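You operate a simulated robot arm through the tools that you are given. There is no shell and no other tool.

You are at the controls of a simulated robot arm. One attempt, no reset.

TASK
Set the packer up for 12 kg sacks.
Fine: white switch to Target and key 12 kg, fine knob on 3, then white switch to Trim, key 100 g and leave it there; Zero the total; the mode switch stays at Off.
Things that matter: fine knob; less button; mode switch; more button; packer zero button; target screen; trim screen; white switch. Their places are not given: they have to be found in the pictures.

The check looks at the end state, three seconds after you hand in, the way a careful person would. Anything else that was tipped, shoved, dropped, spilled or broken makes it a failure.

THE ROBOT
A 7-joint arm with a two-finger parallel gripper, fixed in place. Base frame: the origin is at the foot of the arm, x ahead of it, y to its left, z up. Units: m, degrees, N and s.
With the tool pointing down near the work surface it reaches from about 0.36 to 0.86 m from the base axis. Its first joint turns from -166.0 to 166.0 degrees. Payload 3.43 kg.
Tool frame: the origin (TCP) lies between the finger pads and is the grasp point; the fingertips stand 0.034 m ahead of it; z points along the fingers, y is the line along which they close. The gripper opens to 0.128 m. The fingers are 0.024 m wide and 0.012 m thick; the gripper's body (0.048 by 0.13 m) begins 0.096 m behind the TCP.
Orientation is told as [roll, pitch, yaw] about the base's x, y, z axes, in that order, counted from this pose: with the fingers straight down and closing along the base's y, the tool's x points along the base's -x, its y along +y and its z along -z.

THE INTERFACE
- The arm moves only by the tool jog_arm. Its argument "targets" is a list of rows, each a list of 3 entries, a list of its own where there are three numbers: the closure in counts, from 0 (fully open) to 255 (shut), then the shift along the tool's x, y, z in m, then the turn, a rotation vector about the tool's x, y, z in degrees. In form: [[gripper, [tx, ty, tz], [wx, wy, wz]], ...]. A call has 1 to 20 rows; each row shifts and turns the commanded pose from where the row before left it, along the tool's axes as they then stand. Each row takes 0.2 s and may step no farther than 0.05 m and 8.6 degrees from the row before; otherwise, or with a gripper value out of range, the whole call is refused. A pose out of reach is approached as far as the arm can. The call stops where the force on the tool passes 40 N (or 10 N more than at its start, if that is more) or the arm is blocked; 0.2 s more then pass. The fingers move at their own pace (about 0.153 m/s each) and stop on an object; they squeeze with about 22 N. The grip force told is the motor's: it shows also when the fingers shut on nothing. Time passes only in rows, and 0.2 s behind the last, so rows that do not move let the fingers close. It gives the time, the measured TCP pose, the force on the tool (base axes), the opening and the grip force at its end, in the units of the frame above (readings bear some noise), with the torque about the TCP (base axes, N m) and any sound that the robot's microphone picked up.
- Cameras (640 x 400 px; columns grow to the right, rows downward): "scene" is fixed at [0.0432, -0.5006, 1.7374]; the picture's right is [0.36, -0.93, 0.00], its down [-0.73, -0.28, -0.63] and it looks along [0.58, 0.22, -0.78] (base axes); focal length 286 px, centre (320, 200). "wrist" rides on the gripper at [0.076, -0.011, -0.16] in the tool frame; the picture's right is [0.15, 0.99, 0.00], its down [-0.88, 0.13, -0.46] and it looks along [-0.45, 0.07, 0.89] (tool axes); focal length 234 px, centre (320, 200).
- grab_frame(camera): a new picture of that camera. The clock stands still meanwhile.
- probe_pixels(camera, pixels): for up to 12 pixels [column, row] of the newest picture of that camera ("zoom" is the newest enlarged one), the place [x, y, z] in the base frame of the surface seen there, good to about 0.003 m, but the place of the scene camera against the robot may be out by one fixed shift of up to 0.012 m in any direction. The clock stands still meanwhile.
- close_up(camera, box): a new picture of the part [left, top, right, bottom] of that camera's present view, enlarged. The clock stands still meanwhile.
- close_job(): hands the job in; it is judged then, once.

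Open the gripper and draw the arm clear of the work before you hand the job in, unless the task says otherwise.

The tools are called after "Emit:" by a JSON object that holds its "name" and its "arguments". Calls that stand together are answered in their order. jog_arm: Moves the arm, as the interface text tells. Its arguments: {"type":"object","properties":{"targets":{"type":"array","items":{"type":"array"}}},"required":["targets"]} The other tools are called the same way: grab_frame (camera) takes a picture; probe_pixels (camera, pixels) gives the place of the surface under pixels of a picture; close_up (camera, box) takes an enlarged picture of a part of a camera's view; close_job () hands the job in.

At the start:

```text
time: 0.0
eef_pos: [0.5398, -0.0089, 1.2428]
ee_rot: [0.0, 0.0, 0.0]
contact_force: [-0.9, -0.1, 0.4]
moment: [0.01, 0.01, 0.01]
gripper_width: 0.1278
grasp_force: 0.0
```

scene: 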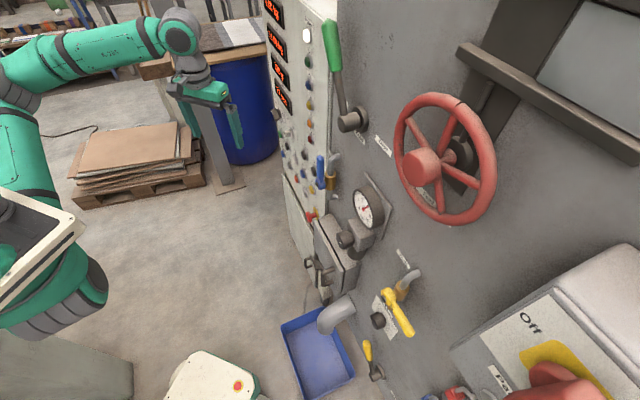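
wrist: 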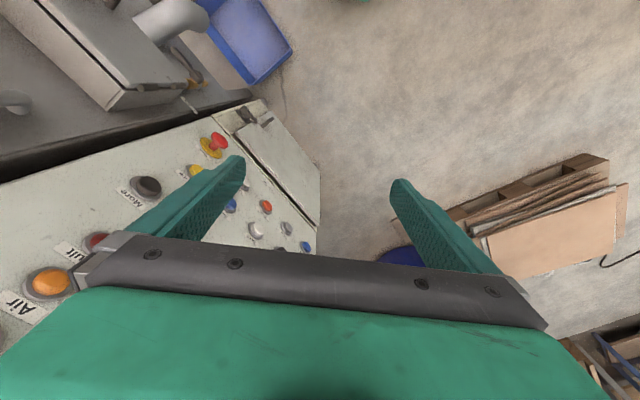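

The scene picture shows a control cabinet with screens near (275,60) and buttons down to (310,200). I'll take enlarged views of it.

Emit:
{"name": "close_up", "arguments": {"camera": "scene", "box": [250, 0, 350, 62]}}

Emit:
{"name": "close_up", "arguments": {"camera": "scene", "box": [250, 60, 350, 122]}}

Emit:
{"name": "close_up", "arguments": {"camera": "scene", "box": [260, 110, 380, 230]}}

Emit:
{"name": "close_up", "arguments": {"camera": "wrist", "box": [0, 80, 330, 360]}}

```text
6.40 times, centred on (300, 31) of scene
```

zoom: 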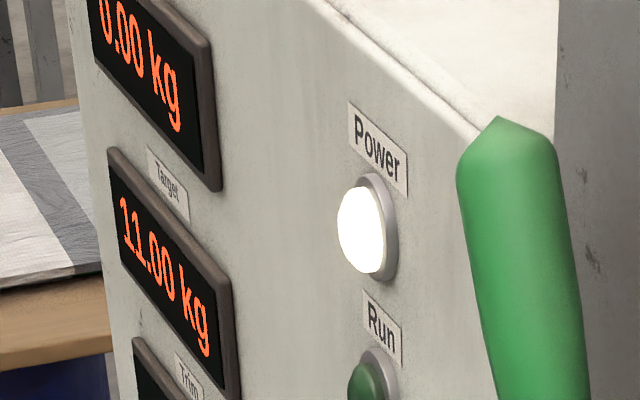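

```text
6.40 times, centred on (300, 91) of scene
```

zoom: 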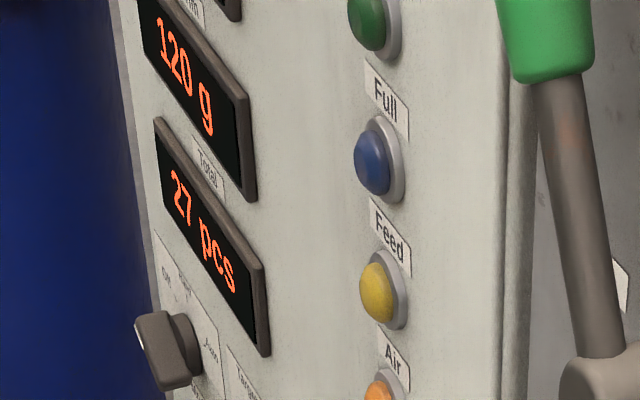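

```text
3.33 times, centred on (320, 170) of scene
```

zoom: 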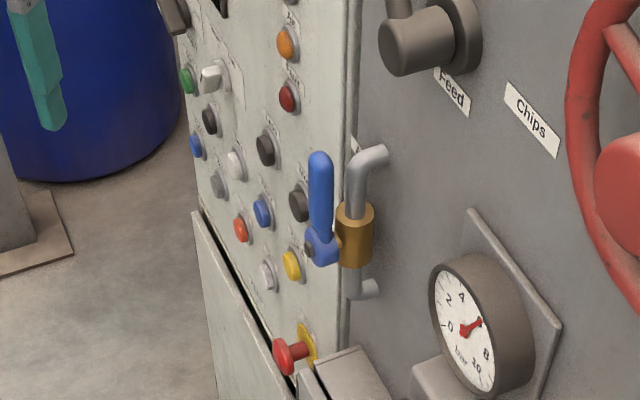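

```text
1.43 times, centred on (165, 220) of wrist
```

zoom: 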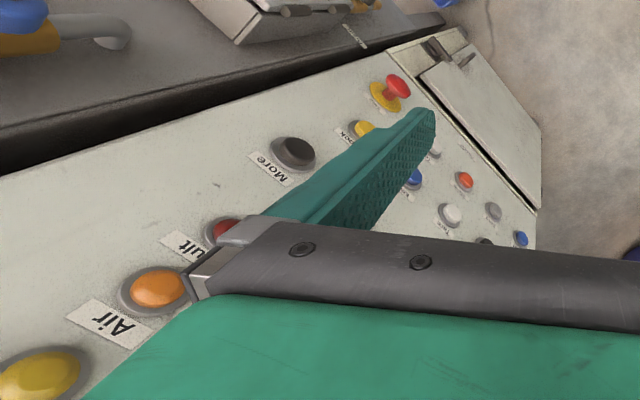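

The panel face carries the displays (Target 11.00 kg, Trim 120 g, Total 27 pcs) and buttons. I'll probe pixels across the face to find its plane.

Emit:
{"name": "grab_frame", "arguments": {"camera": "scene"}}

Emit:
{"name": "probe_pixels", "arguments": {"camera": "scene", "pixels": [[272, 12], [277, 42], [282, 72], [283, 97], [300, 50], [300, 120], [320, 80], [310, 215], [290, 165], [305, 200], [275, 115], [297, 10]]}}

Emit:
{"name": "close_up", "arguments": {"camera": "scene", "box": [268, 95, 332, 135]}}

Emit:
{"name": "close_up", "arguments": {"camera": "scene", "box": [276, 130, 340, 170]}}

Emit:
{"name": "close_up", "arguments": {"camera": "scene", "box": [276, 160, 340, 200]}}

```text
taken
```

scene: 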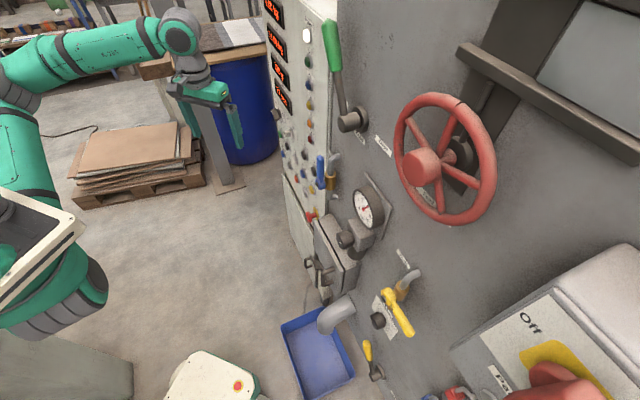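

```text
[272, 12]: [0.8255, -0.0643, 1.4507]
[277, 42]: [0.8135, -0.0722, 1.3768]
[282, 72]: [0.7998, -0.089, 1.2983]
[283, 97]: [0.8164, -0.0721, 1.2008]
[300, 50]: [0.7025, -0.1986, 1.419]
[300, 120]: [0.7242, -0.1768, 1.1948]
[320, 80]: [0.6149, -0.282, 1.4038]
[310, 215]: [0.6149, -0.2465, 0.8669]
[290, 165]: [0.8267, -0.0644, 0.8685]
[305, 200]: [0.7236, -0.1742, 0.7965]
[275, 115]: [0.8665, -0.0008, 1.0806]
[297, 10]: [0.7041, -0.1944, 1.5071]
```

```text
10.00 times, centred on (300, 115) of scene
```

zoom: 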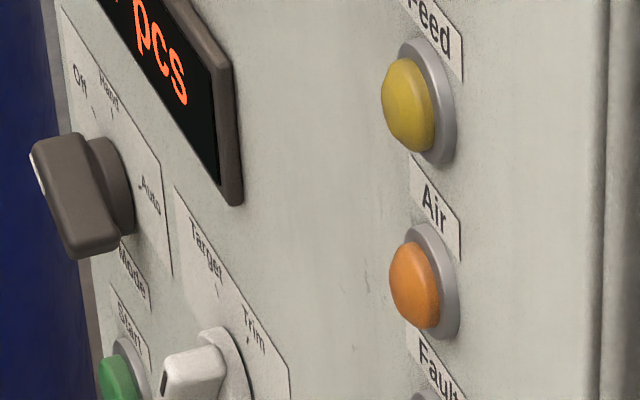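

```text
10.00 times, centred on (308, 150) of scene
```

zoom: 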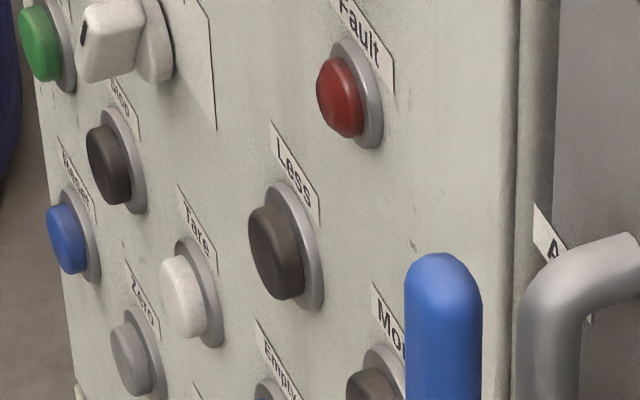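

```text
10.00 times, centred on (308, 180) of scene
```

zoom: 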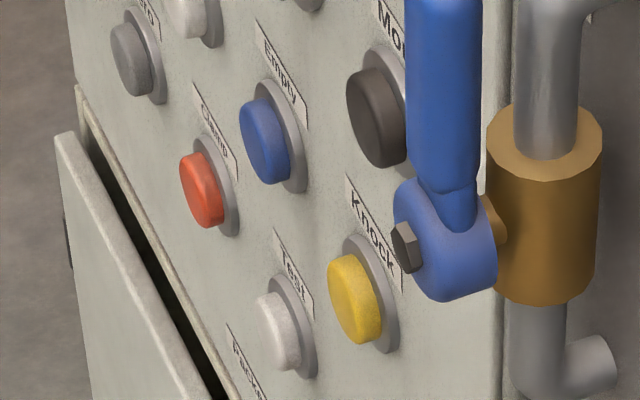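

The panel is a vertical plane with normal about (-0.7, 0.7, 0); I've found More, Less, Zero, the white switch and the mode switch. The fine knob isn't seen yet, so I look at the other areas.

Emit:
{"name": "close_up", "arguments": {"camera": "scene", "box": [320, 80, 480, 180]}}

Emit:
{"name": "close_up", "arguments": {"camera": "scene", "box": [290, 180, 450, 280]}}

Emit:
{"name": "close_up", "arguments": {"camera": "scene", "box": [290, 270, 450, 400]}}

Emit:
{"name": "close_up", "arguments": {"camera": "scene", "box": [440, 230, 640, 400]}}

Emit:
{"name": "close_up", "arguments": {"camera": "scene", "box": [0, 180, 280, 400]}}

Emit:
{"name": "close_up", "arguments": {"camera": "scene", "box": [276, 190, 340, 230]}}

```text
4.00 times, centred on (400, 130) of scene
```

zoom: 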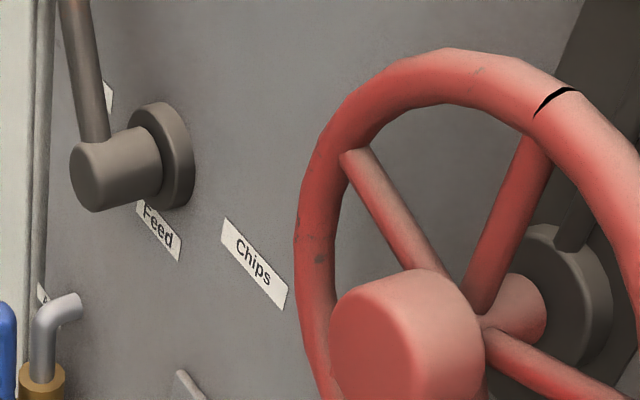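

```text
4.00 times, centred on (370, 230) of scene
```

zoom: 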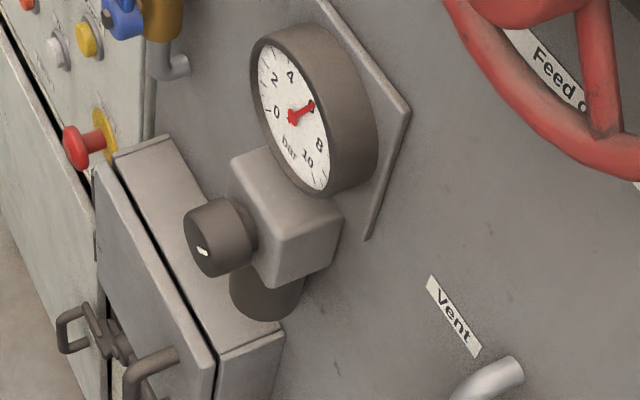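

```text
3.08 times, centred on (370, 335) of scene
```

zoom: 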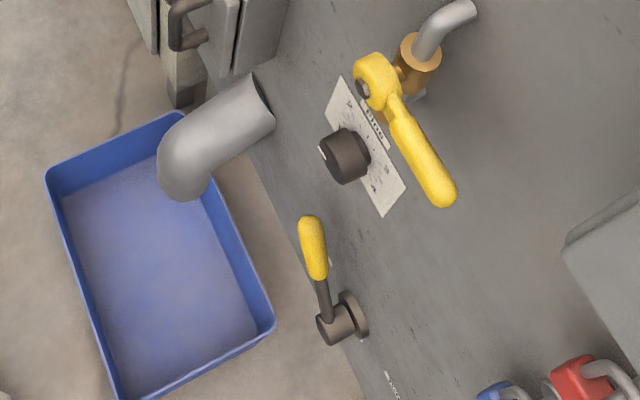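

```text
2.35 times, centred on (540, 315) of scene
```

zoom: 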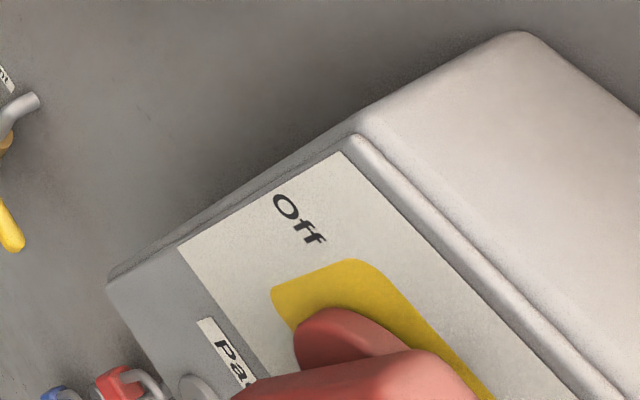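

```text
1.82 times, centred on (140, 290) of scene
```

zoom: 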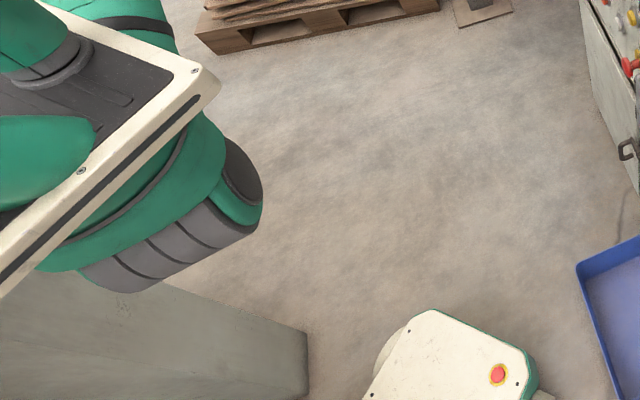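

```text
10.00 times, centred on (308, 210) of scene
```

zoom: 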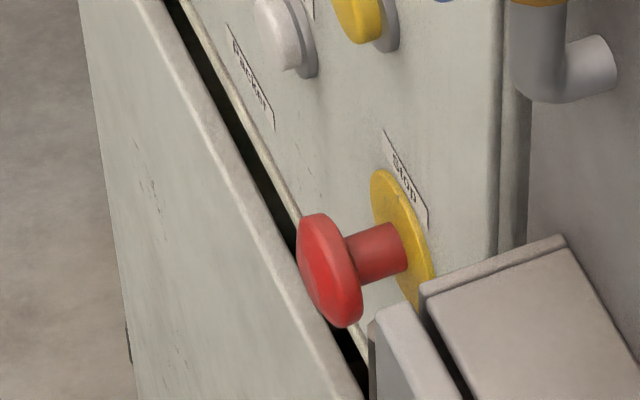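

The knob at (378,321) carries a "Fine" label, beside a yellow valve lever. I enlarge it and probe it.

Emit:
{"name": "close_up", "arguments": {"camera": "scene", "box": [360, 285, 424, 345]}}

Emit:
{"name": "probe_pixels", "arguments": {"camera": "scene", "pixels": [[378, 321], [374, 318], [384, 321], [393, 325], [400, 315], [389, 292], [408, 330], [430, 330], [376, 305], [385, 338], [367, 345], [375, 370]]}}

```text
6.67 times, centred on (392, 315) of scene
```

zoom: 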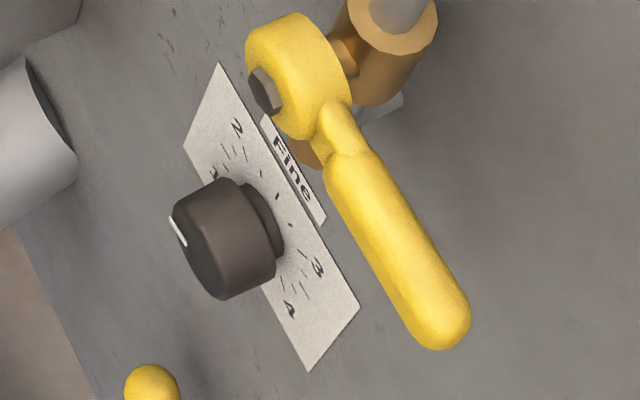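

```text
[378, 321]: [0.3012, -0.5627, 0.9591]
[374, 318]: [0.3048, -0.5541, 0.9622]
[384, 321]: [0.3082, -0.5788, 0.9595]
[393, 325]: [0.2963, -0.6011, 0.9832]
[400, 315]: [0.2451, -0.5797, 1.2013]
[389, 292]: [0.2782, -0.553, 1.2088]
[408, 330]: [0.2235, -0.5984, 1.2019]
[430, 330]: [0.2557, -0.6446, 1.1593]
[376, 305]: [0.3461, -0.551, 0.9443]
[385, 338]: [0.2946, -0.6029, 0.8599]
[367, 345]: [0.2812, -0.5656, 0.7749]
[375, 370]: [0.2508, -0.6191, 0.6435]
```

The fine knob is at about (0.30,-0.56,0.96) and the wall and panel share a plane with normal (-0.707,0.707,0). I first back off, then turn the tool horizontal to face the panel.

Emit:
{"name": "jog_arm", "arguments": {"targets": [[0, [0.02, 0.03, 0], [0, 0, 0]], [0, [0.02, 0.03, 0], [0, 0, 0]], [0, [0.02, 0.03, 0], [0, 0, 0]], [0, [0, 0, 0], [0, 0, 7.5]], [0, [0, 0, 0], [0, 0, 7.5]], [0, [0, 0, 0], [0, 0, 7.5]], [0, [0, 0, 0], [0, 0, 7.5]], [0, [0, 0, 0], [0, 0, 7.5]], [0, [0, 0, 0], [0, 0, 7.5]], [0, [0, 0, 0], [0, -7.5, 0]], [0, [0, 0, 0], [0, -7.5, 0]], [0, [0, 0, 0], [0, -7.5, 0]], [0, [0, 0, 0], [0, -7.5, 0]]]}}

Emit:
{"name": "grab_frame", "arguments": {"camera": "wrist"}}

```text
time: 2.8
eef_pos: [0.4785, 0.0806, 1.242]
ee_rot: [0.1, -30.2, -45.0]
contact_force: [-0.1, -0.8, 0.3]
moment: [0.01, -0.02, 0.02]
gripper_width: 0.1281
grasp_force: 0.0
```

```text
taken
```

wrist: 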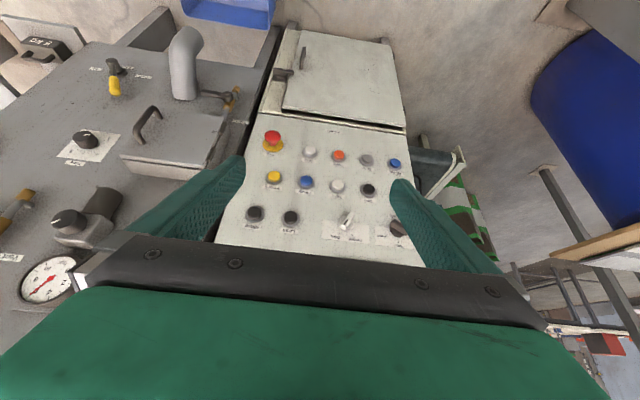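

The tilt works and the panel comes into view (upside down, as expected). I continue the remaining 60 degrees of pitch.

Emit:
{"name": "jog_arm", "arguments": {"targets": [[255, [0, 0, 0], [0, -7.5, 0]], [255, [0, 0, 0], [0, -7.5, 0]], [255, [0, 0, 0], [0, -7.5, 0]], [255, [0, 0, 0], [0, -7.5, 0]], [255, [0, 0, 0], [0, -7.5, 0]], [255, [0, 0, 0], [0, -7.5, 0]], [255, [0, 0, 0], [0, -7.5, 0]], [255, [0, 0, 0], [0, -7.3, 0]]]}}

Emit:
{"name": "grab_frame", "arguments": {"camera": "wrist"}}

Emit:
{"name": "grab_frame", "arguments": {"camera": "scene"}}

```text
time: 4.6
eef_pos: [0.4779, 0.0802, 1.2421]
ee_rot: [23.7, -90.0, -68.7]
contact_force: [-0.3, 0.7, -0.1]
moment: [0.0, 0.01, -0.02]
gripper_width: 0.0003
grasp_force: 22.6
```

```text
taken
```

wrist: 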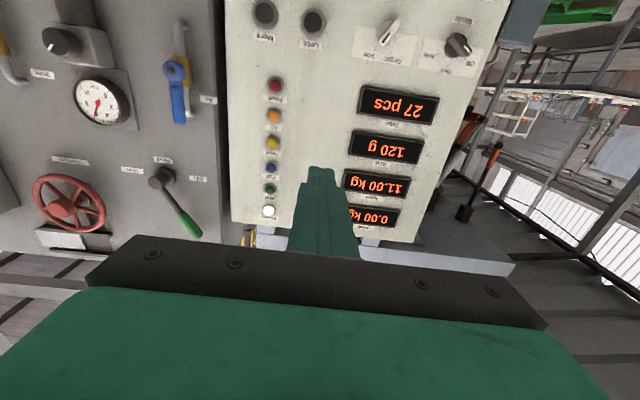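

```text
taken
```

scene: 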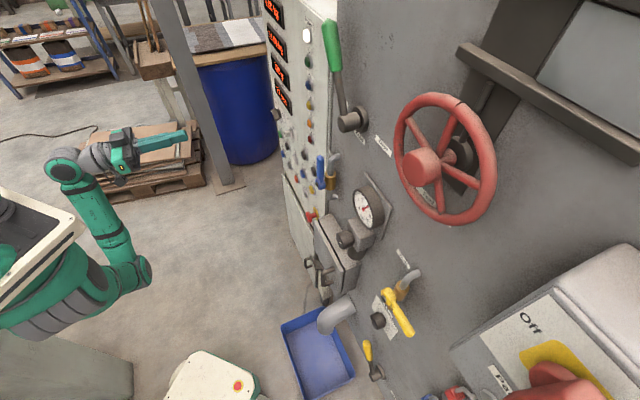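

The wrist camera now sees the panel displays. I lower the tool (tool +x is down) by 0.2 m to see the buttons.

Emit:
{"name": "jog_arm", "arguments": {"targets": [[255, [0.05, 0, 0], [0, 0, 0]], [255, [0.05, 0, 0], [0, 0, 0]], [255, [0.05, 0, 0], [0, 0, 0]], [255, [0.05, 0, 0], [0, 0, 0]], [255, [0, 0, 0], [0, 0, 0]]]}}

Emit:
{"name": "grab_frame", "arguments": {"camera": "wrist"}}

Emit:
{"name": "close_up", "arguments": {"camera": "wrist", "box": [220, 0, 500, 180]}}

```text
time: 5.8
eef_pos: [0.4788, 0.0792, 1.0391]
ee_rot: [17.5, -89.8, -62.3]
contact_force: [1.1, -0.1, -0.2]
moment: [0.01, 0.01, 0.0]
gripper_width: 0.0
grasp_force: 22.0
```

```text
taken
```

wrist: 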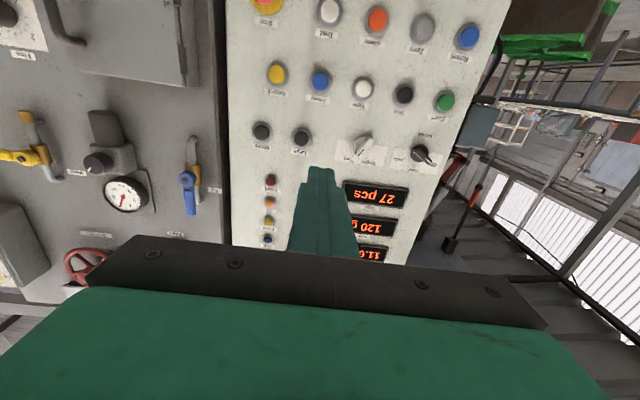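

```text
2.22 times, centred on (360, 90) of wrist
```

zoom: 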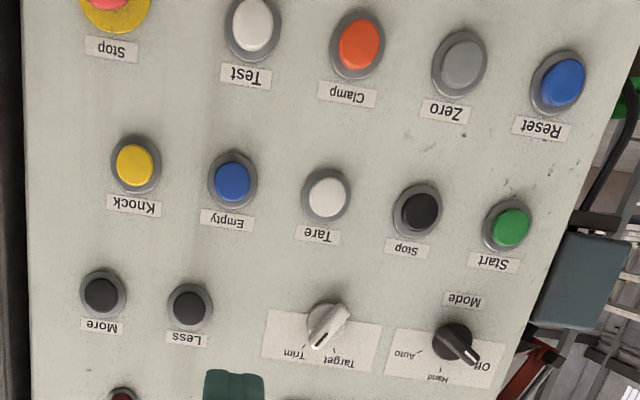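

Now all controls are readable: More, Less, the white switch (Target/Trim), Mode, and Zero (grey at (423,27)). I take closer looks at the switches and probe the controls' positions.

Emit:
{"name": "close_up", "arguments": {"camera": "wrist", "box": [330, 110, 450, 180]}}

Emit:
{"name": "probe_pixels", "arguments": {"camera": "wrist", "pixels": [[261, 130], [301, 136], [423, 27], [362, 88], [280, 130], [250, 110], [330, 100], [400, 60], [372, 140], [362, 145], [422, 152], [450, 60]]}}

```text
5.33 times, centred on (390, 145) of wrist
```

zoom: 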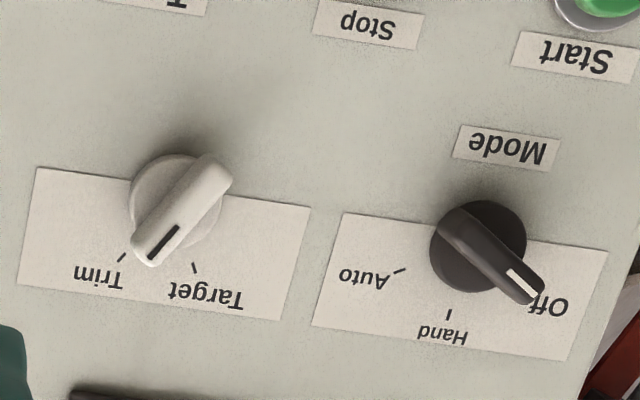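

```text
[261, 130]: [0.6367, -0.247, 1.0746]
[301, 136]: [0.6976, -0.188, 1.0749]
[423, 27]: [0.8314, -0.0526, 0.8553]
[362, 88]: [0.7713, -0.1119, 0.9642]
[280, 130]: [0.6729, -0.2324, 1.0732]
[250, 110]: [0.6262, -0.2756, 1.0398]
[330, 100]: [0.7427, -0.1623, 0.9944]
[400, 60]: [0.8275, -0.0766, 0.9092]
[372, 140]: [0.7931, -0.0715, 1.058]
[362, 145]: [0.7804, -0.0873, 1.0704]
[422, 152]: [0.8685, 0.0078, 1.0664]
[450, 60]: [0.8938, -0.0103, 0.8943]
```

The white switch is on Trim (pointer down-left in the inverted image), Mode on Off; panel plane sits at d≈0.639 along the normal. I move in front of the white switch with the fingers part open for a closer look.

Emit:
{"name": "jog_arm", "arguments": {"targets": [[130, [-0.0058, 0.0192, 0.0445], [0, 0, 0]], [130, [-0.0058, 0.0192, 0.0445], [0, 0, 0]], [130, [-0.0058, 0.0192, 0.0445], [0, 0, 0]], [130, [-0.0058, 0.0192, 0.0445], [0, 0, 0]], [130, [-0.0058, 0.0192, 0.0345], [0, 0, 0]], [130, [0, 0, 0], [0, 0, 0]]]}}

Emit:
{"name": "grab_frame", "arguments": {"camera": "wrist"}}

Emit:
{"name": "close_up", "arguments": {"camera": "wrist", "box": [240, 110, 400, 210]}}

```text
time: 7.2
eef_pos: [0.6981, -0.001, 1.0717]
ee_rot: [10.2, -89.8, -55.1]
contact_force: [0.1, 0.0, -1.1]
moment: [-0.02, -0.03, -0.03]
gripper_width: 0.0628
grasp_force: 0.0
```

```text
taken
```

wrist: 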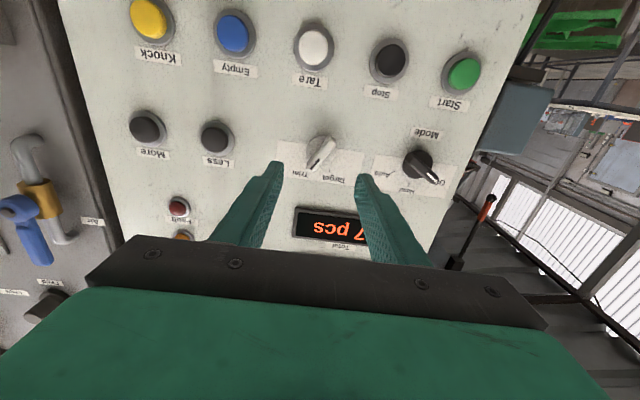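

```text
4.00 times, centred on (320, 160) of wrist
```

zoom: 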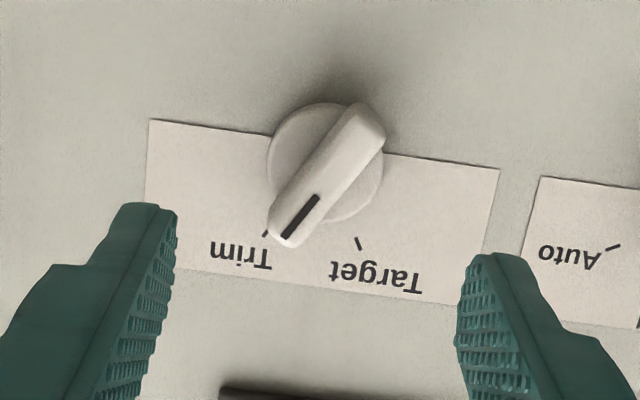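

The switch is centred between the fingers, pointer towards Trim. I probe the handle, disc and tick positions in the enlarged picture.

Emit:
{"name": "probe_pixels", "arguments": {"camera": "zoom", "pixels": [[372, 125], [285, 230], [325, 185], [280, 235], [365, 110], [378, 140], [265, 234], [359, 243], [300, 130], [365, 200], [280, 185], [335, 215]]}}

```text
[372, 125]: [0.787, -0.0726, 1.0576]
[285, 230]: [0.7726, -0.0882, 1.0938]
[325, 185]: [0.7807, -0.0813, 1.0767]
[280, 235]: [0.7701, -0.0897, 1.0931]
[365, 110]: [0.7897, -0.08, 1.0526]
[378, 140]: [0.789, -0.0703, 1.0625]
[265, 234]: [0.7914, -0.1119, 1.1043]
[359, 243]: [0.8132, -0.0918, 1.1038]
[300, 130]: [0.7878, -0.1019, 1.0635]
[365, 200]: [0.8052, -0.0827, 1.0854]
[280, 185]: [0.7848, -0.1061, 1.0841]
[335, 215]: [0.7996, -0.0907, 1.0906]
```

The handle is ~0.05 m long, centred at s≈0.495, z≈1.076, tilted 30° (Trim), with its top at d≈0.608 and the disc at 0.628. I turn the tool +30° to straddle the handle, advance with the tips stopping at d≈0.624, and close.

Emit:
{"name": "jog_arm", "arguments": {"targets": [[130, [0, 0, 0], [0, 0, 7.5]], [130, [0, 0, 0], [0, 0, 7.5]], [130, [0, 0, 0], [0, 0, 7.5]], [130, [0, 0, 0], [0, 0, 7.5]], [130, [-0.0029, 0.004, 0.02], [0, 0, 0]], [130, [0, 0, 0.025], [0, 0, 0]], [130, [0, 0, 0.025], [0, 0, 0]], [130, [0, 0, 0.015], [0, 0, 0]], [130, [0, 0, 0.01], [0, 0, 0]], [130, [0, 0, 0], [0, 0, 0]]]}}

Emit:
{"name": "close_up", "arguments": {"camera": "wrist", "box": [220, 100, 420, 225]}}

```text
time: 9.4
eef_pos: [0.7656, -0.0667, 1.0743]
ee_rot: [89.7, -60.1, -134.6]
contact_force: [0.0, 0.5, 0.1]
moment: [0.0, -0.01, -0.01]
gripper_width: 0.0628
grasp_force: 0.0
```

```text
3.20 times, centred on (320, 162) of wrist
```

zoom: 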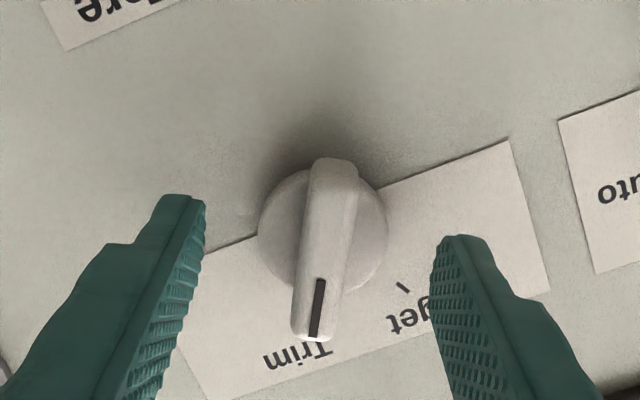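

The handle stands vertical in the tool frame midway between the fingers, tips at d≈0.6225. I close on it.

Emit:
{"name": "jog_arm", "arguments": {"targets": [[255, [0, 0, 0], [0, 0, 0]], [255, [0, 0, 0], [0, 0, 0]], [255, [0, 0, 0], [0, 0, 0]]]}}

```text
time: 10.2
eef_pos: [0.7651, -0.0661, 1.0747]
ee_rot: [89.7, -59.9, -134.7]
contact_force: [13.0, 0.9, 6.8]
moment: [0.21, 0.26, 0.43]
gripper_width: 0.0126
grasp_force: 45.1
```

The handle is gripped (opening 0.0126). I turn it -60° about the tool axis to Target.

Emit:
{"name": "jog_arm", "arguments": {"targets": [[255, [0, 0, 0], [0, 0, -7.5]], [255, [0, 0, 0], [0, 0, -7.5]], [255, [0, 0, 0], [0, 0, -7.5]], [255, [0, 0, 0], [0, 0, -7.5]], [255, [0, 0, 0], [0, 0, -7.5]], [255, [0, 0, 0], [0, 0, -7.5]], [255, [0, 0, 0], [0, 0, -7.5]], [255, [0, 0, 0], [0, 0, -7.5]], [255, [0, 0, 0], [0, 0, 0]]]}}

Emit:
{"name": "grab_frame", "arguments": {"camera": "wrist"}}

```text
time: 12.2
eef_pos: [0.766, -0.0657, 1.0761]
ee_rot: [-89.6, -59.9, 44.7]
contact_force: [3.8, 0.5, 1.5]
moment: [0.35, 0.33, -0.35]
gripper_width: 0.0131
grasp_force: 45.2
```

```text
taken
```

wrist: 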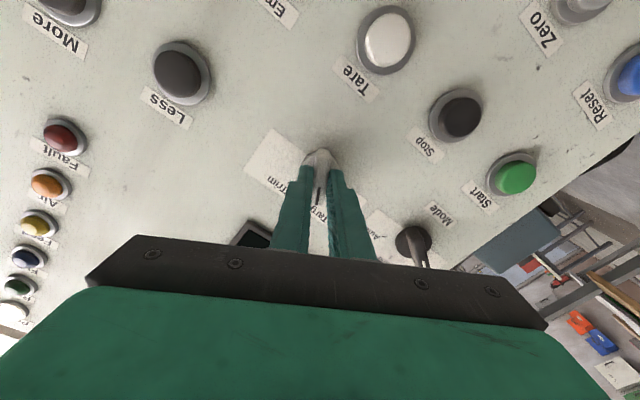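

The handle turned with the tool. I open, retreat straight back, and level the tool again.

Emit:
{"name": "jog_arm", "arguments": {"targets": [[130, [0, 0, 0], [0, 0, 0]], [130, [0, 0, 0], [0, 0, 0]], [130, [0, 0, -0.04], [0, 0, 0]], [130, [0, 0, -0.04], [0, 0, 0]], [130, [0, 0, -0.02], [0, 0, 7.5]], [130, [0, 0, 0], [0, 0, 7.5]], [130, [0, 0, 0], [0, 0, 7.5]], [130, [0, 0, 0], [0, 0, 7.5]], [130, [0, 0, 0], [0, 0, 0]]]}}

Emit:
{"name": "close_up", "arguments": {"camera": "wrist", "box": [220, 80, 460, 230]}}

```text
time: 14.2
eef_pos: [0.6948, 0.0041, 1.0756]
ee_rot: [33.2, -89.8, -78.1]
contact_force: [0.8, -0.1, -0.4]
moment: [0.03, 0.02, 0.0]
gripper_width: 0.0624
grasp_force: 0.0
```

```text
2.67 times, centred on (340, 155) of wrist
```

zoom: 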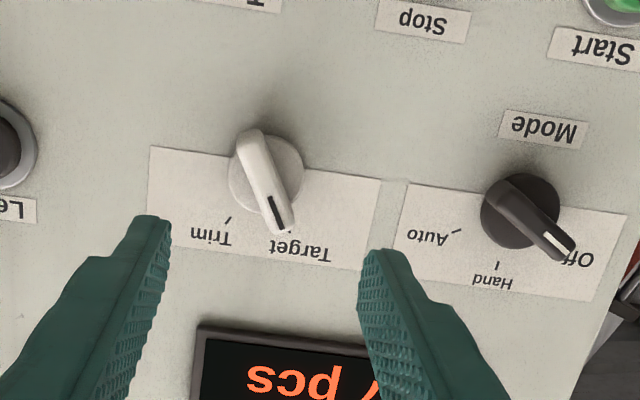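

White switch now points to Target, Mode still Off. I probe Less and More from a fresh wrist frame.

Emit:
{"name": "grab_frame", "arguments": {"camera": "wrist"}}

Emit:
{"name": "probe_pixels", "arguments": {"camera": "wrist", "pixels": [[148, 130], [214, 138], [140, 130], [155, 130], [207, 138], [221, 138], [148, 122], [148, 137]]}}

```text
taken
```

wrist: 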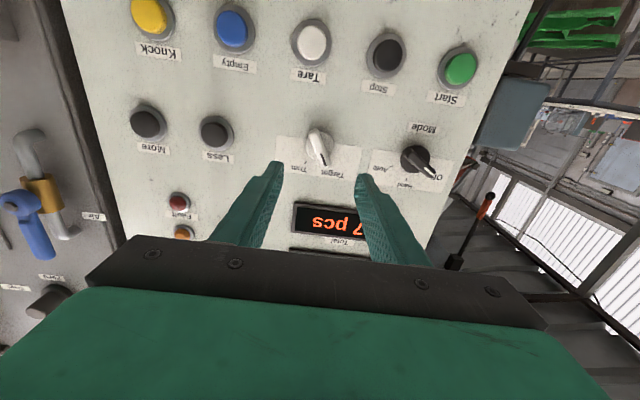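

```text
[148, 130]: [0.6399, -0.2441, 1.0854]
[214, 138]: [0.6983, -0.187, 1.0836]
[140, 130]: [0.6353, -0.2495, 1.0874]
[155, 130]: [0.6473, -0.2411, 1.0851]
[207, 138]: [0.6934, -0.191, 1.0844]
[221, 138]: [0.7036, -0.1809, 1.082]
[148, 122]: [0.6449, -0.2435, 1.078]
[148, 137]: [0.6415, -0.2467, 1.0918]
```

Before sliding over to More I check how far the blue lever and its pipe at the left stick out.

Emit:
{"name": "probe_pixels", "arguments": {"camera": "wrist", "pixels": [[20, 200], [30, 215], [45, 250], [40, 190], [30, 150], [60, 215], [50, 298], [85, 100]]}}

```text
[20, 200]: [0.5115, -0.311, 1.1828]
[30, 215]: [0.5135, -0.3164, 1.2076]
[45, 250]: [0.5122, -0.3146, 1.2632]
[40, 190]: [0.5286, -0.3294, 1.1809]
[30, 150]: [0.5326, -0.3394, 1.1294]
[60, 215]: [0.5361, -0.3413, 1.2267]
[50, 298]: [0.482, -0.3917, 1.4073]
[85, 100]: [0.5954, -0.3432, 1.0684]
```

The lever is at s≈0.14, d≈0.58, well clear of More (s≈0.279). I close the gripper, slide over to More and advance to just short of the button.

Emit:
{"name": "jog_arm", "arguments": {"targets": [[255, [-0.0005, -0.043, 0], [0, 0, 0]], [255, [-0.0005, -0.043, 0], [0, 0, 0]], [255, [-0.0005, -0.043, 0], [0, 0, 0]], [255, [-0.0005, -0.043, 0], [0, 0, 0]], [255, [-0.0005, -0.043, 0], [0, 0, 0]], [255, [0, 0, 0.04], [0, 0, 0]], [255, [0, 0, 0.03], [0, 0, 0]], [255, [0, 0, 0], [0, 0, 0]]]}}

Emit:
{"name": "grab_frame", "arguments": {"camera": "wrist"}}

Emit:
{"name": "grab_frame", "arguments": {"camera": "scene"}}

```text
time: 16.0
eef_pos: [0.5899, -0.1996, 1.0772]
ee_rot: [-0.1, -89.8, -44.9]
contact_force: [0.3, 0.5, 0.2]
moment: [-0.01, 0.01, 0.0]
gripper_width: 0.0
grasp_force: 22.5
```

```text
taken
```

wrist: 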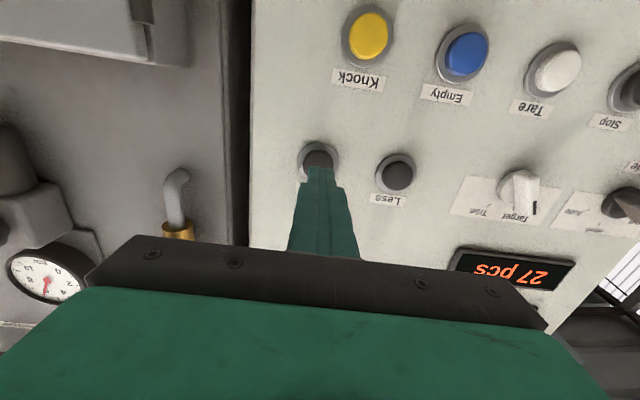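

```text
taken
```

scene: 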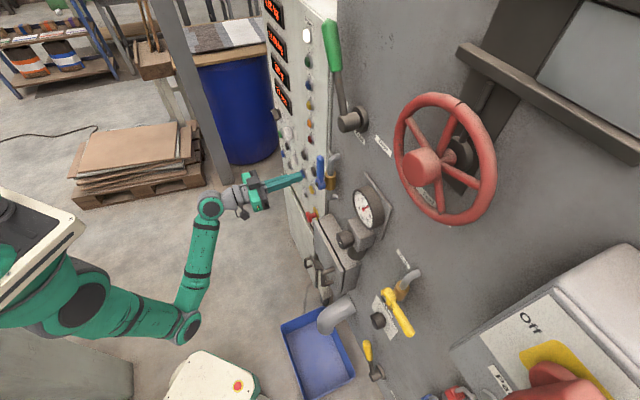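

The tip lines up with More and the scene camera still sees the displays. I press in gently: up to the face and about 4 mm further, then withdraw slightly and read the Target screen.

Emit:
{"name": "jog_arm", "arguments": {"targets": [[255, [0, 0, 0.025], [0, 0, 0]], [255, [0, 0, 0.006], [0, 0, 0]], [255, [0, 0, 0.003], [0, 0, 0]], [255, [0, 0, 0.003], [0, 0, 0]]]}}

Emit:
{"name": "close_up", "arguments": {"camera": "scene", "box": [250, 0, 350, 62]}}

```text
time: 17.0
eef_pos: [0.6181, -0.2244, 1.077]
ee_rot: [10.8, -89.8, -55.8]
contact_force: [-2.9, 0.7, 0.4]
moment: [0.0, -0.01, -0.03]
gripper_width: 0.0
grasp_force: 22.1
heard: click
```

```text
6.40 times, centred on (300, 31) of scene
```

zoom: 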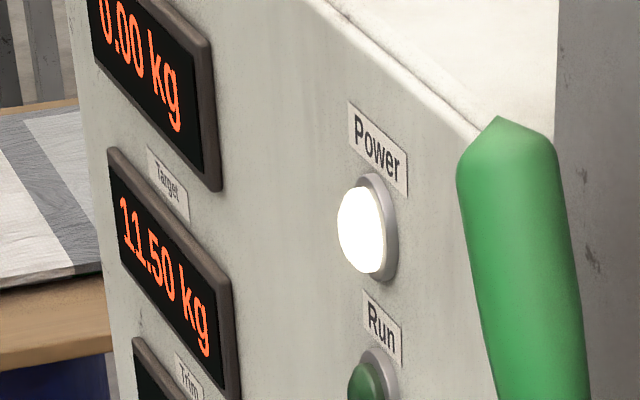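

A click, and Target shows 11.50 kg, so each press is 0.5 kg. I withdraw 15 mm and press once more the same way.

Emit:
{"name": "jog_arm", "arguments": {"targets": [[255, [0, 0, -0.015], [0, 0, 0]], [255, [0, 0, 0], [0, 0, 0]], [255, [0, 0, 0.012], [0, 0, 0]], [255, [0, 0, 0.003], [0, 0, 0]], [255, [0, 0, -0.015], [0, 0, 0]], [255, [0, 0, 0], [0, 0, 0]]]}}

Emit:
{"name": "close_up", "arguments": {"camera": "scene", "box": [250, 0, 350, 62]}}

```text
time: 18.4
eef_pos: [0.6092, -0.2115, 1.0753]
ee_rot: [7.5, -89.7, -52.3]
contact_force: [-0.7, -0.2, 0.8]
moment: [0.01, -0.03, -0.01]
gripper_width: 0.0001
grasp_force: 22.0
heard: click
```

```text
6.40 times, centred on (300, 31) of scene
```

zoom: 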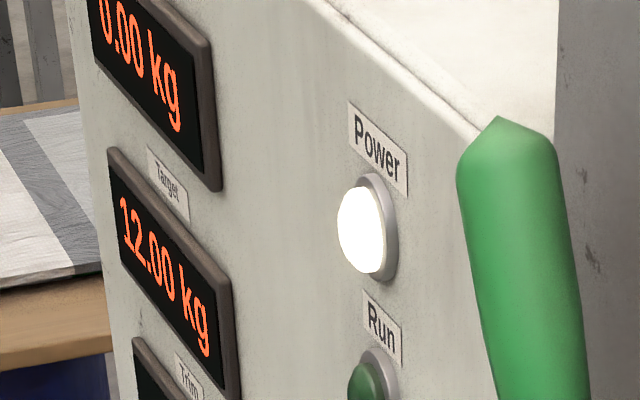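

Target reads 12.00 kg. Next is the fine knob, so I draw back from the panel and look at what lies between.

Emit:
{"name": "jog_arm", "arguments": {"targets": [[255, [0, 0, -0.045], [0, 0, 0]], [255, [0, 0, -0.045], [0, 0, 0]], [255, [0, 0, -0.045], [0, 0, 0]], [255, [0, -0.045, 0], [0, 0, 0]], [255, [0, -0.045, 0], [0, 0, 0]], [255, [0, -0.045, 0], [0, 0, 0]], [255, [0, -0.045, 0], [0, 0, 0]], [255, [0, 0, 0], [0, 0, 0]]]}}

Emit:
{"name": "grab_frame", "arguments": {"camera": "wrist"}}

Emit:
{"name": "grab_frame", "arguments": {"camera": "scene"}}

```text
time: 20.2
eef_pos: [0.455, -0.2533, 1.0216]
ee_rot: [26.0, -89.9, -71.0]
contact_force: [-0.5, 0.7, -0.4]
moment: [-0.01, 0.01, -0.02]
gripper_width: 0.0001
grasp_force: 21.9
out of reach, approached as far as the arm can: row 4, 5, 6, 7
```

```text
taken
```

wrist: 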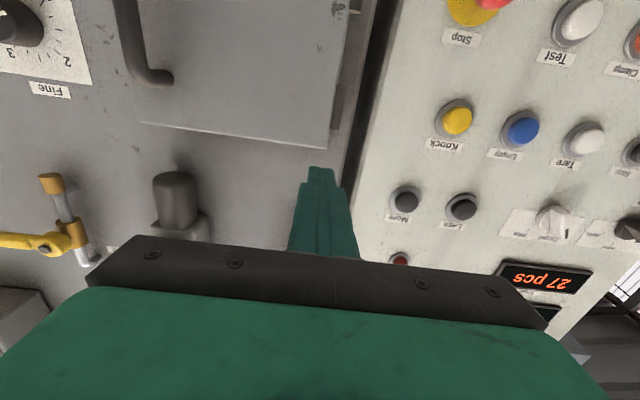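

```text
taken
```

scene: 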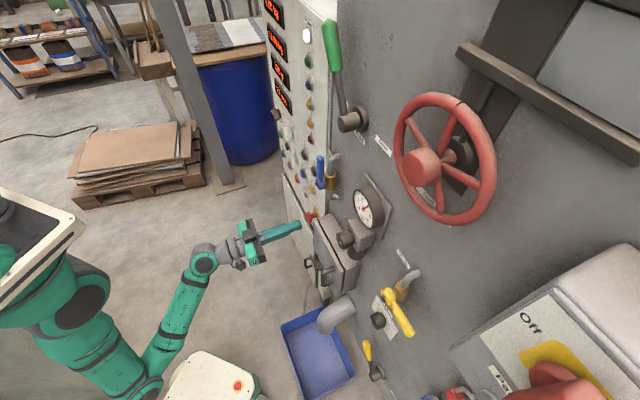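

The arm reports part of the move as out of reach: it settled at (0.455,-0.253,1.02). Before going on I probe the arm's own joints and the fine-knob surroundings to understand the geometry.

Emit:
{"name": "probe_pixels", "arguments": {"camera": "scene", "pixels": [[80, 300], [40, 260], [150, 388], [165, 330], [203, 262], [238, 255], [110, 350], [20, 290], [60, 360], [200, 390], [340, 310], [330, 345]]}}

Emit:
{"name": "probe_pixels", "arguments": {"camera": "wrist", "pixels": [[15, 20], [25, 25], [60, 30], [160, 80], [230, 80], [180, 190], [180, 230], [75, 200], [40, 240], [10, 320], [25, 315], [120, 150]]}}

Emit:
{"name": "close_up", "arguments": {"camera": "wrist", "box": [0, 0, 160, 100]}}

Emit:
{"name": "close_up", "arguments": {"camera": "scene", "box": [0, 180, 320, 400]}}

```text
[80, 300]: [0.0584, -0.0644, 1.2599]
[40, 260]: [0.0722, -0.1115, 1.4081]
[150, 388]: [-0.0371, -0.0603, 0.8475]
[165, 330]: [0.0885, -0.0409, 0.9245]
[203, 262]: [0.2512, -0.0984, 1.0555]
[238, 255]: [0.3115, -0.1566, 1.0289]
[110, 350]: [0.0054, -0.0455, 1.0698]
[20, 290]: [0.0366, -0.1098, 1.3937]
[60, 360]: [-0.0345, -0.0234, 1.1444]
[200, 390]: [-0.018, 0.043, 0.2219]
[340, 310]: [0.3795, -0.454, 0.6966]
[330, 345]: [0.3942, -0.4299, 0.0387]
```

```text
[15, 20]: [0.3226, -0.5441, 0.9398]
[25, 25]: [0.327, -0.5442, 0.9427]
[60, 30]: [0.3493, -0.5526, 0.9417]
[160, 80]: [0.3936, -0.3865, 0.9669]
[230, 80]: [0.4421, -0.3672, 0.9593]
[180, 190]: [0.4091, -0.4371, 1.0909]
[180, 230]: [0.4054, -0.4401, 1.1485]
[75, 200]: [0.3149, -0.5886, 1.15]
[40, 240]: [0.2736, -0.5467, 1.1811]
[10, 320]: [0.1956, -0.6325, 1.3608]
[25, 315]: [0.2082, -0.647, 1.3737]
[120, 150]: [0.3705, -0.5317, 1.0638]
```

```text
4.00 times, centred on (80, 50) of wrist
```

zoom: 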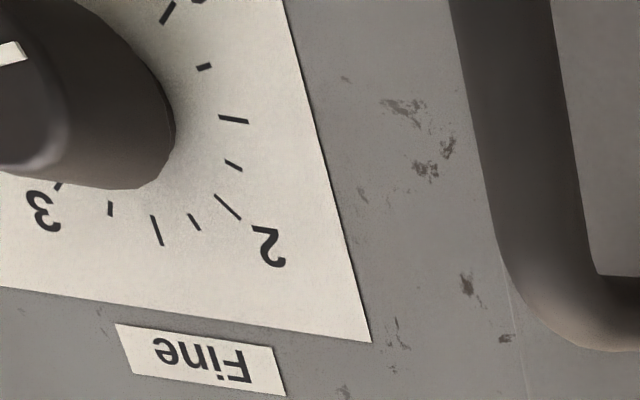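

```text
1.82 times, centred on (160, 290) of scene
```

zoom: 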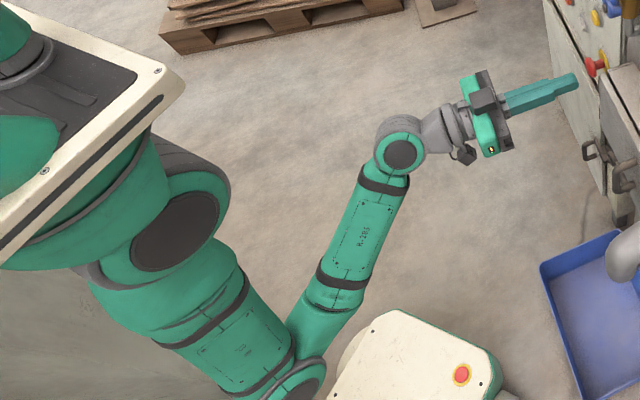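

The shoulder sits at about z=1.3, so the wrist was being driven too close to it; going lower gives room. Door handle reaches d≈0.55, so I descend and keep the tip behind d≈0.5; first I step down and check where the pose stands.

Emit:
{"name": "jog_arm", "arguments": {"targets": [[255, [0.03, 0, 0], [0, 0, 0]], [255, [0.03, 0, 0], [0, 0, 0]], [255, [0, 0, 0], [0, 0, 0]]]}}

```text
time: 21.0
eef_pos: [0.4546, -0.2518, 0.9623]
ee_rot: [13.6, -89.8, -58.5]
contact_force: [-0.1, 0.2, -0.9]
moment: [0.01, 0.0, -0.02]
gripper_width: 0.0001
grasp_force: 22.5
```

The commanded pose tracks the actual one again. I continue down to z≈0.90 and back 5 cm, then move sideways toward the fine knob.

Emit:
{"name": "jog_arm", "arguments": {"targets": [[255, [0.03, 0, 0], [0, 0, 0]], [255, [0.03, 0, -0.02], [0, 0, 0]], [255, [0, 0, -0.03], [0, 0, 0]], [255, [0, -0.045, 0], [0, 0, 0]], [255, [0, -0.045, 0], [0, 0, 0]], [255, [0, -0.045, 0], [0, 0, 0]], [255, [0, 0, 0], [0, 0, 0]]]}}

Emit:
{"name": "grab_frame", "arguments": {"camera": "scene"}}

Emit:
{"name": "grab_frame", "arguments": {"camera": "wrist"}}

```text
time: 22.6
eef_pos: [0.3252, -0.3132, 0.9012]
ee_rot: [8.3, -89.8, -53.3]
contact_force: [-0.7, 0.2, 0.1]
moment: [0.02, 0.01, -0.01]
gripper_width: 0.0
grasp_force: 22.2
```

```text
taken
```

scene: 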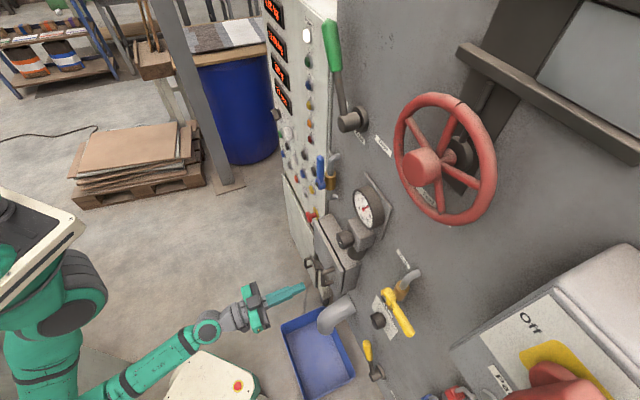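

```text
taken
```

wrist: 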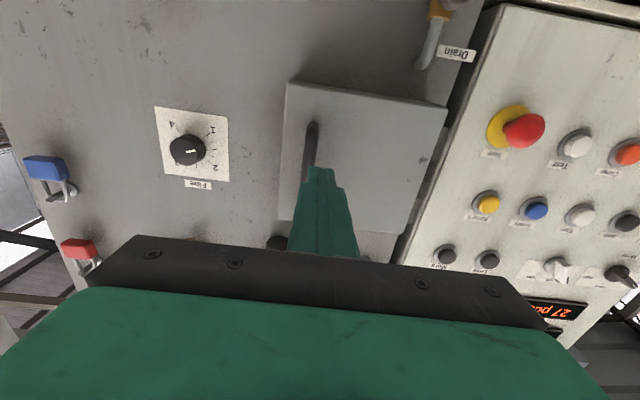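

Clear view now: the Fine knob at (188,150). I zoom in on the dial and probe it, then carry on sideways.

Emit:
{"name": "close_up", "arguments": {"camera": "wrist", "box": [140, 100, 240, 195]}}

Emit:
{"name": "probe_pixels", "arguments": {"camera": "wrist", "pixels": [[188, 150], [178, 150], [195, 150], [162, 115], [224, 120], [225, 178], [165, 175]]}}

Emit:
{"name": "jog_arm", "arguments": {"targets": [[110, [0, -0.045, 0], [0, 0, 0]], [110, [-0.01, -0.045, 0], [0, 0, 0]], [110, [-0.01, -0.045, 0], [0, 0, 0]], [110, [-0.01, -0.045, 0], [0, 0, 0]], [110, [-0.01, -0.015, 0], [0, 0, 0]], [110, [0, 0, 0], [0, 0, 0]]]}}

Emit:
{"name": "grab_frame", "arguments": {"camera": "wrist"}}

```text
4.21 times, centred on (190, 148) of wrist
```

zoom: 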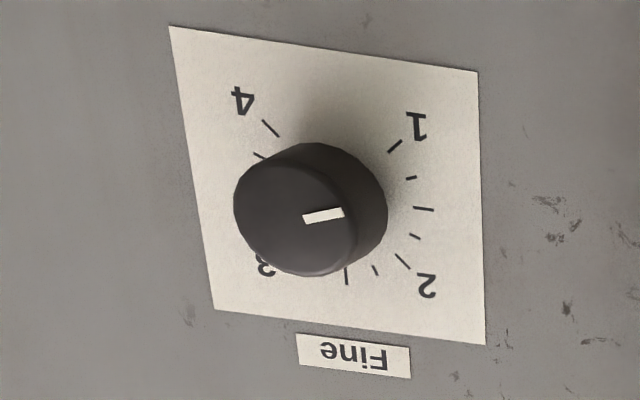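

```text
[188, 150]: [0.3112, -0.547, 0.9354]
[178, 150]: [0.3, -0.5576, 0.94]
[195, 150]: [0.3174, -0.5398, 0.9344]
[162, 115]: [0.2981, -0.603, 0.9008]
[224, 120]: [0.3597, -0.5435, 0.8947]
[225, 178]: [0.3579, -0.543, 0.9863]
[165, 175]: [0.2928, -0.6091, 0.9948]
```

```text
time: 24.0
eef_pos: [0.1866, -0.4492, 0.9422]
ee_rot: [10.5, -89.8, -55.4]
contact_force: [-0.1, -0.3, -1.4]
moment: [0.04, 0.0, -0.02]
gripper_width: 0.0727
grasp_force: 0.0
```

```text
taken
```

wrist: 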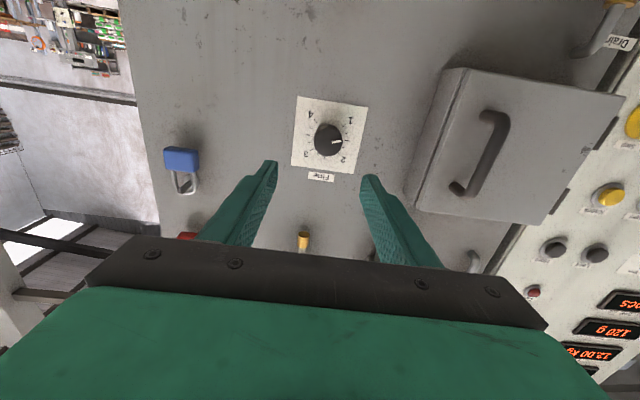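

The pointer is at ~1.5 (real left), 3 is at the upper right; so it needs about +135° clockwise. I zoom in and probe the knob for its exact centre.

Emit:
{"name": "close_up", "arguments": {"camera": "wrist", "box": [280, 85, 380, 195]}}

Emit:
{"name": "probe_pixels", "arguments": {"camera": "wrist", "pixels": [[318, 141], [328, 132], [328, 150], [337, 141], [328, 141], [298, 98], [366, 108], [358, 171], [292, 165], [303, 240]]}}

```text
3.64 times, centred on (330, 140) of wrist
```

zoom: 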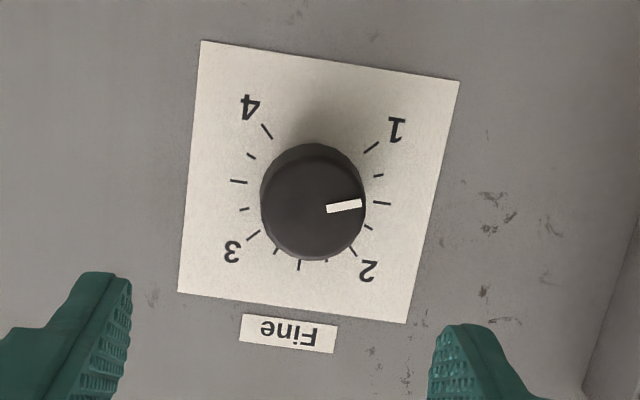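

```text
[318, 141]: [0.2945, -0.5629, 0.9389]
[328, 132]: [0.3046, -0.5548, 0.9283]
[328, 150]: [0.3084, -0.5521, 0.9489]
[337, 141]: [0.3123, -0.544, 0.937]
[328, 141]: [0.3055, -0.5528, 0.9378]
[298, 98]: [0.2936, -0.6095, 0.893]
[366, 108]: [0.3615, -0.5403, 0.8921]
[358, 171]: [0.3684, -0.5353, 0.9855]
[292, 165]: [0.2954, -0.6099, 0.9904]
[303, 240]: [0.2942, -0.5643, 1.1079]
```

Knob centre ≈ s -0.1745, z 0.939, ⌀0.04, face at d≈0.607; the mark reads ~1.25. I align on the knob axis and pre-turn the tool by -75° so one grasp can turn it most of the way.

Emit:
{"name": "jog_arm", "arguments": {"targets": [[110, [0.003, 0.011, 0], [0, 0, 0]], [110, [0, 0, 0], [0, 0, -7.5]], [110, [0, 0, 0], [0, 0, -7.5]], [110, [0, 0, 0], [0, 0, -7.5]], [110, [0, 0, 0], [0, 0, -7.5]], [110, [0, 0, 0], [0, 0, -7.5]], [110, [0, 0, 0], [0, 0, -7.5]], [110, [0, 0, 0], [0, 0, -7.5]], [110, [0, 0, 0], [0, 0, -7.5]], [110, [0, 0, 0], [0, 0, -7.5]], [110, [0, 0, 0], [0, 0, -7.5]], [110, [0, 0, 0], [0, 0, 0]]]}}

Emit:
{"name": "grab_frame", "arguments": {"camera": "wrist"}}

```text
time: 26.6
eef_pos: [0.1952, -0.4388, 0.9376]
ee_rot: [-89.8, -15.0, 45.1]
contact_force: [0.5, 1.0, 0.5]
moment: [-0.01, -0.02, -0.03]
gripper_width: 0.0728
grasp_force: 0.1
```

```text
taken
```

wrist: 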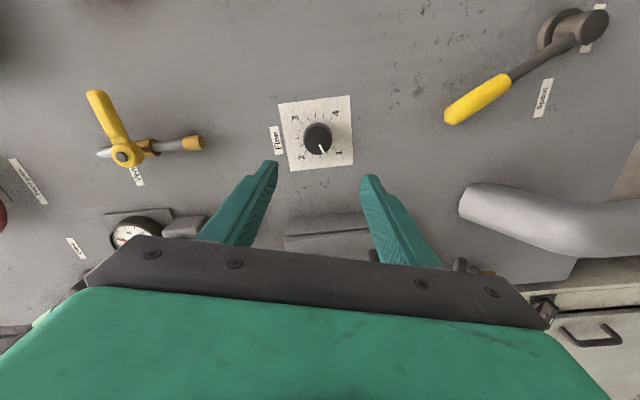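

The pre-turn works. On-axis the knob face should appear at about (320,142); I zoom to check the alignment.

Emit:
{"name": "close_up", "arguments": {"camera": "wrist", "box": [270, 90, 370, 185]}}

```text
4.21 times, centred on (320, 138) of wrist
```

zoom: 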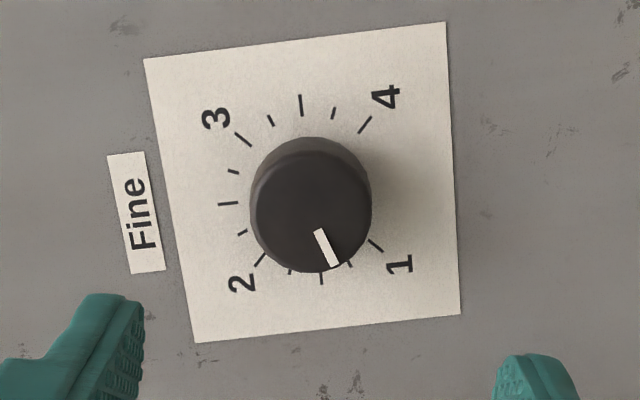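

The knob is off by only ~2 mm; I correct, advance so the tips reach d≈0.628, and close on the knob.

Emit:
{"name": "jog_arm", "arguments": {"targets": [[110, [0.002, -0.002, 0.04], [0, 0, 0]], [110, [0, 0, 0.04], [0, 0, 0]], [110, [0, 0, 0.04], [0, 0, 0]], [110, [0, 0, 0.025], [0, 0, 0]], [110, [0, 0, 0], [0, 0, 0]], [255, [0, 0, 0], [0, 0, 0]], [255, [0, 0, 0], [0, 0, 0]], [255, [0, 0, 0], [0, 0, 0]]]}}

Emit:
{"name": "grab_frame", "arguments": {"camera": "wrist"}}

```text
time: 28.4
eef_pos: [0.2949, -0.5432, 0.9404]
ee_rot: [-90.1, -15.0, 45.1]
contact_force: [3.2, -3.4, 1.7]
moment: [-0.05, -0.03, -0.19]
gripper_width: 0.0408
grasp_force: 45.1
stopped in row 8: the force on the tool passed its limit at 42 N (the readings are from after the stop); the commanded pose is now the measured one
```

```text
taken
```

wrist: 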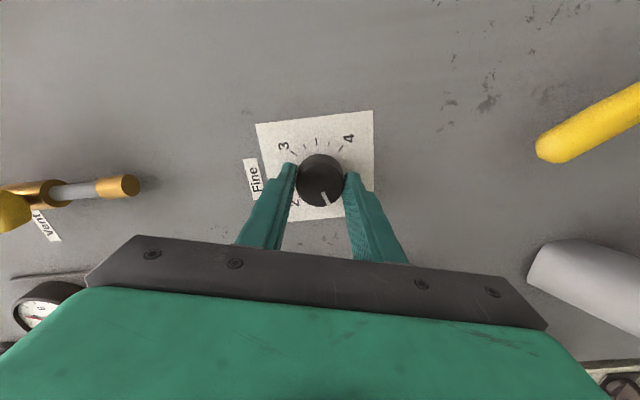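

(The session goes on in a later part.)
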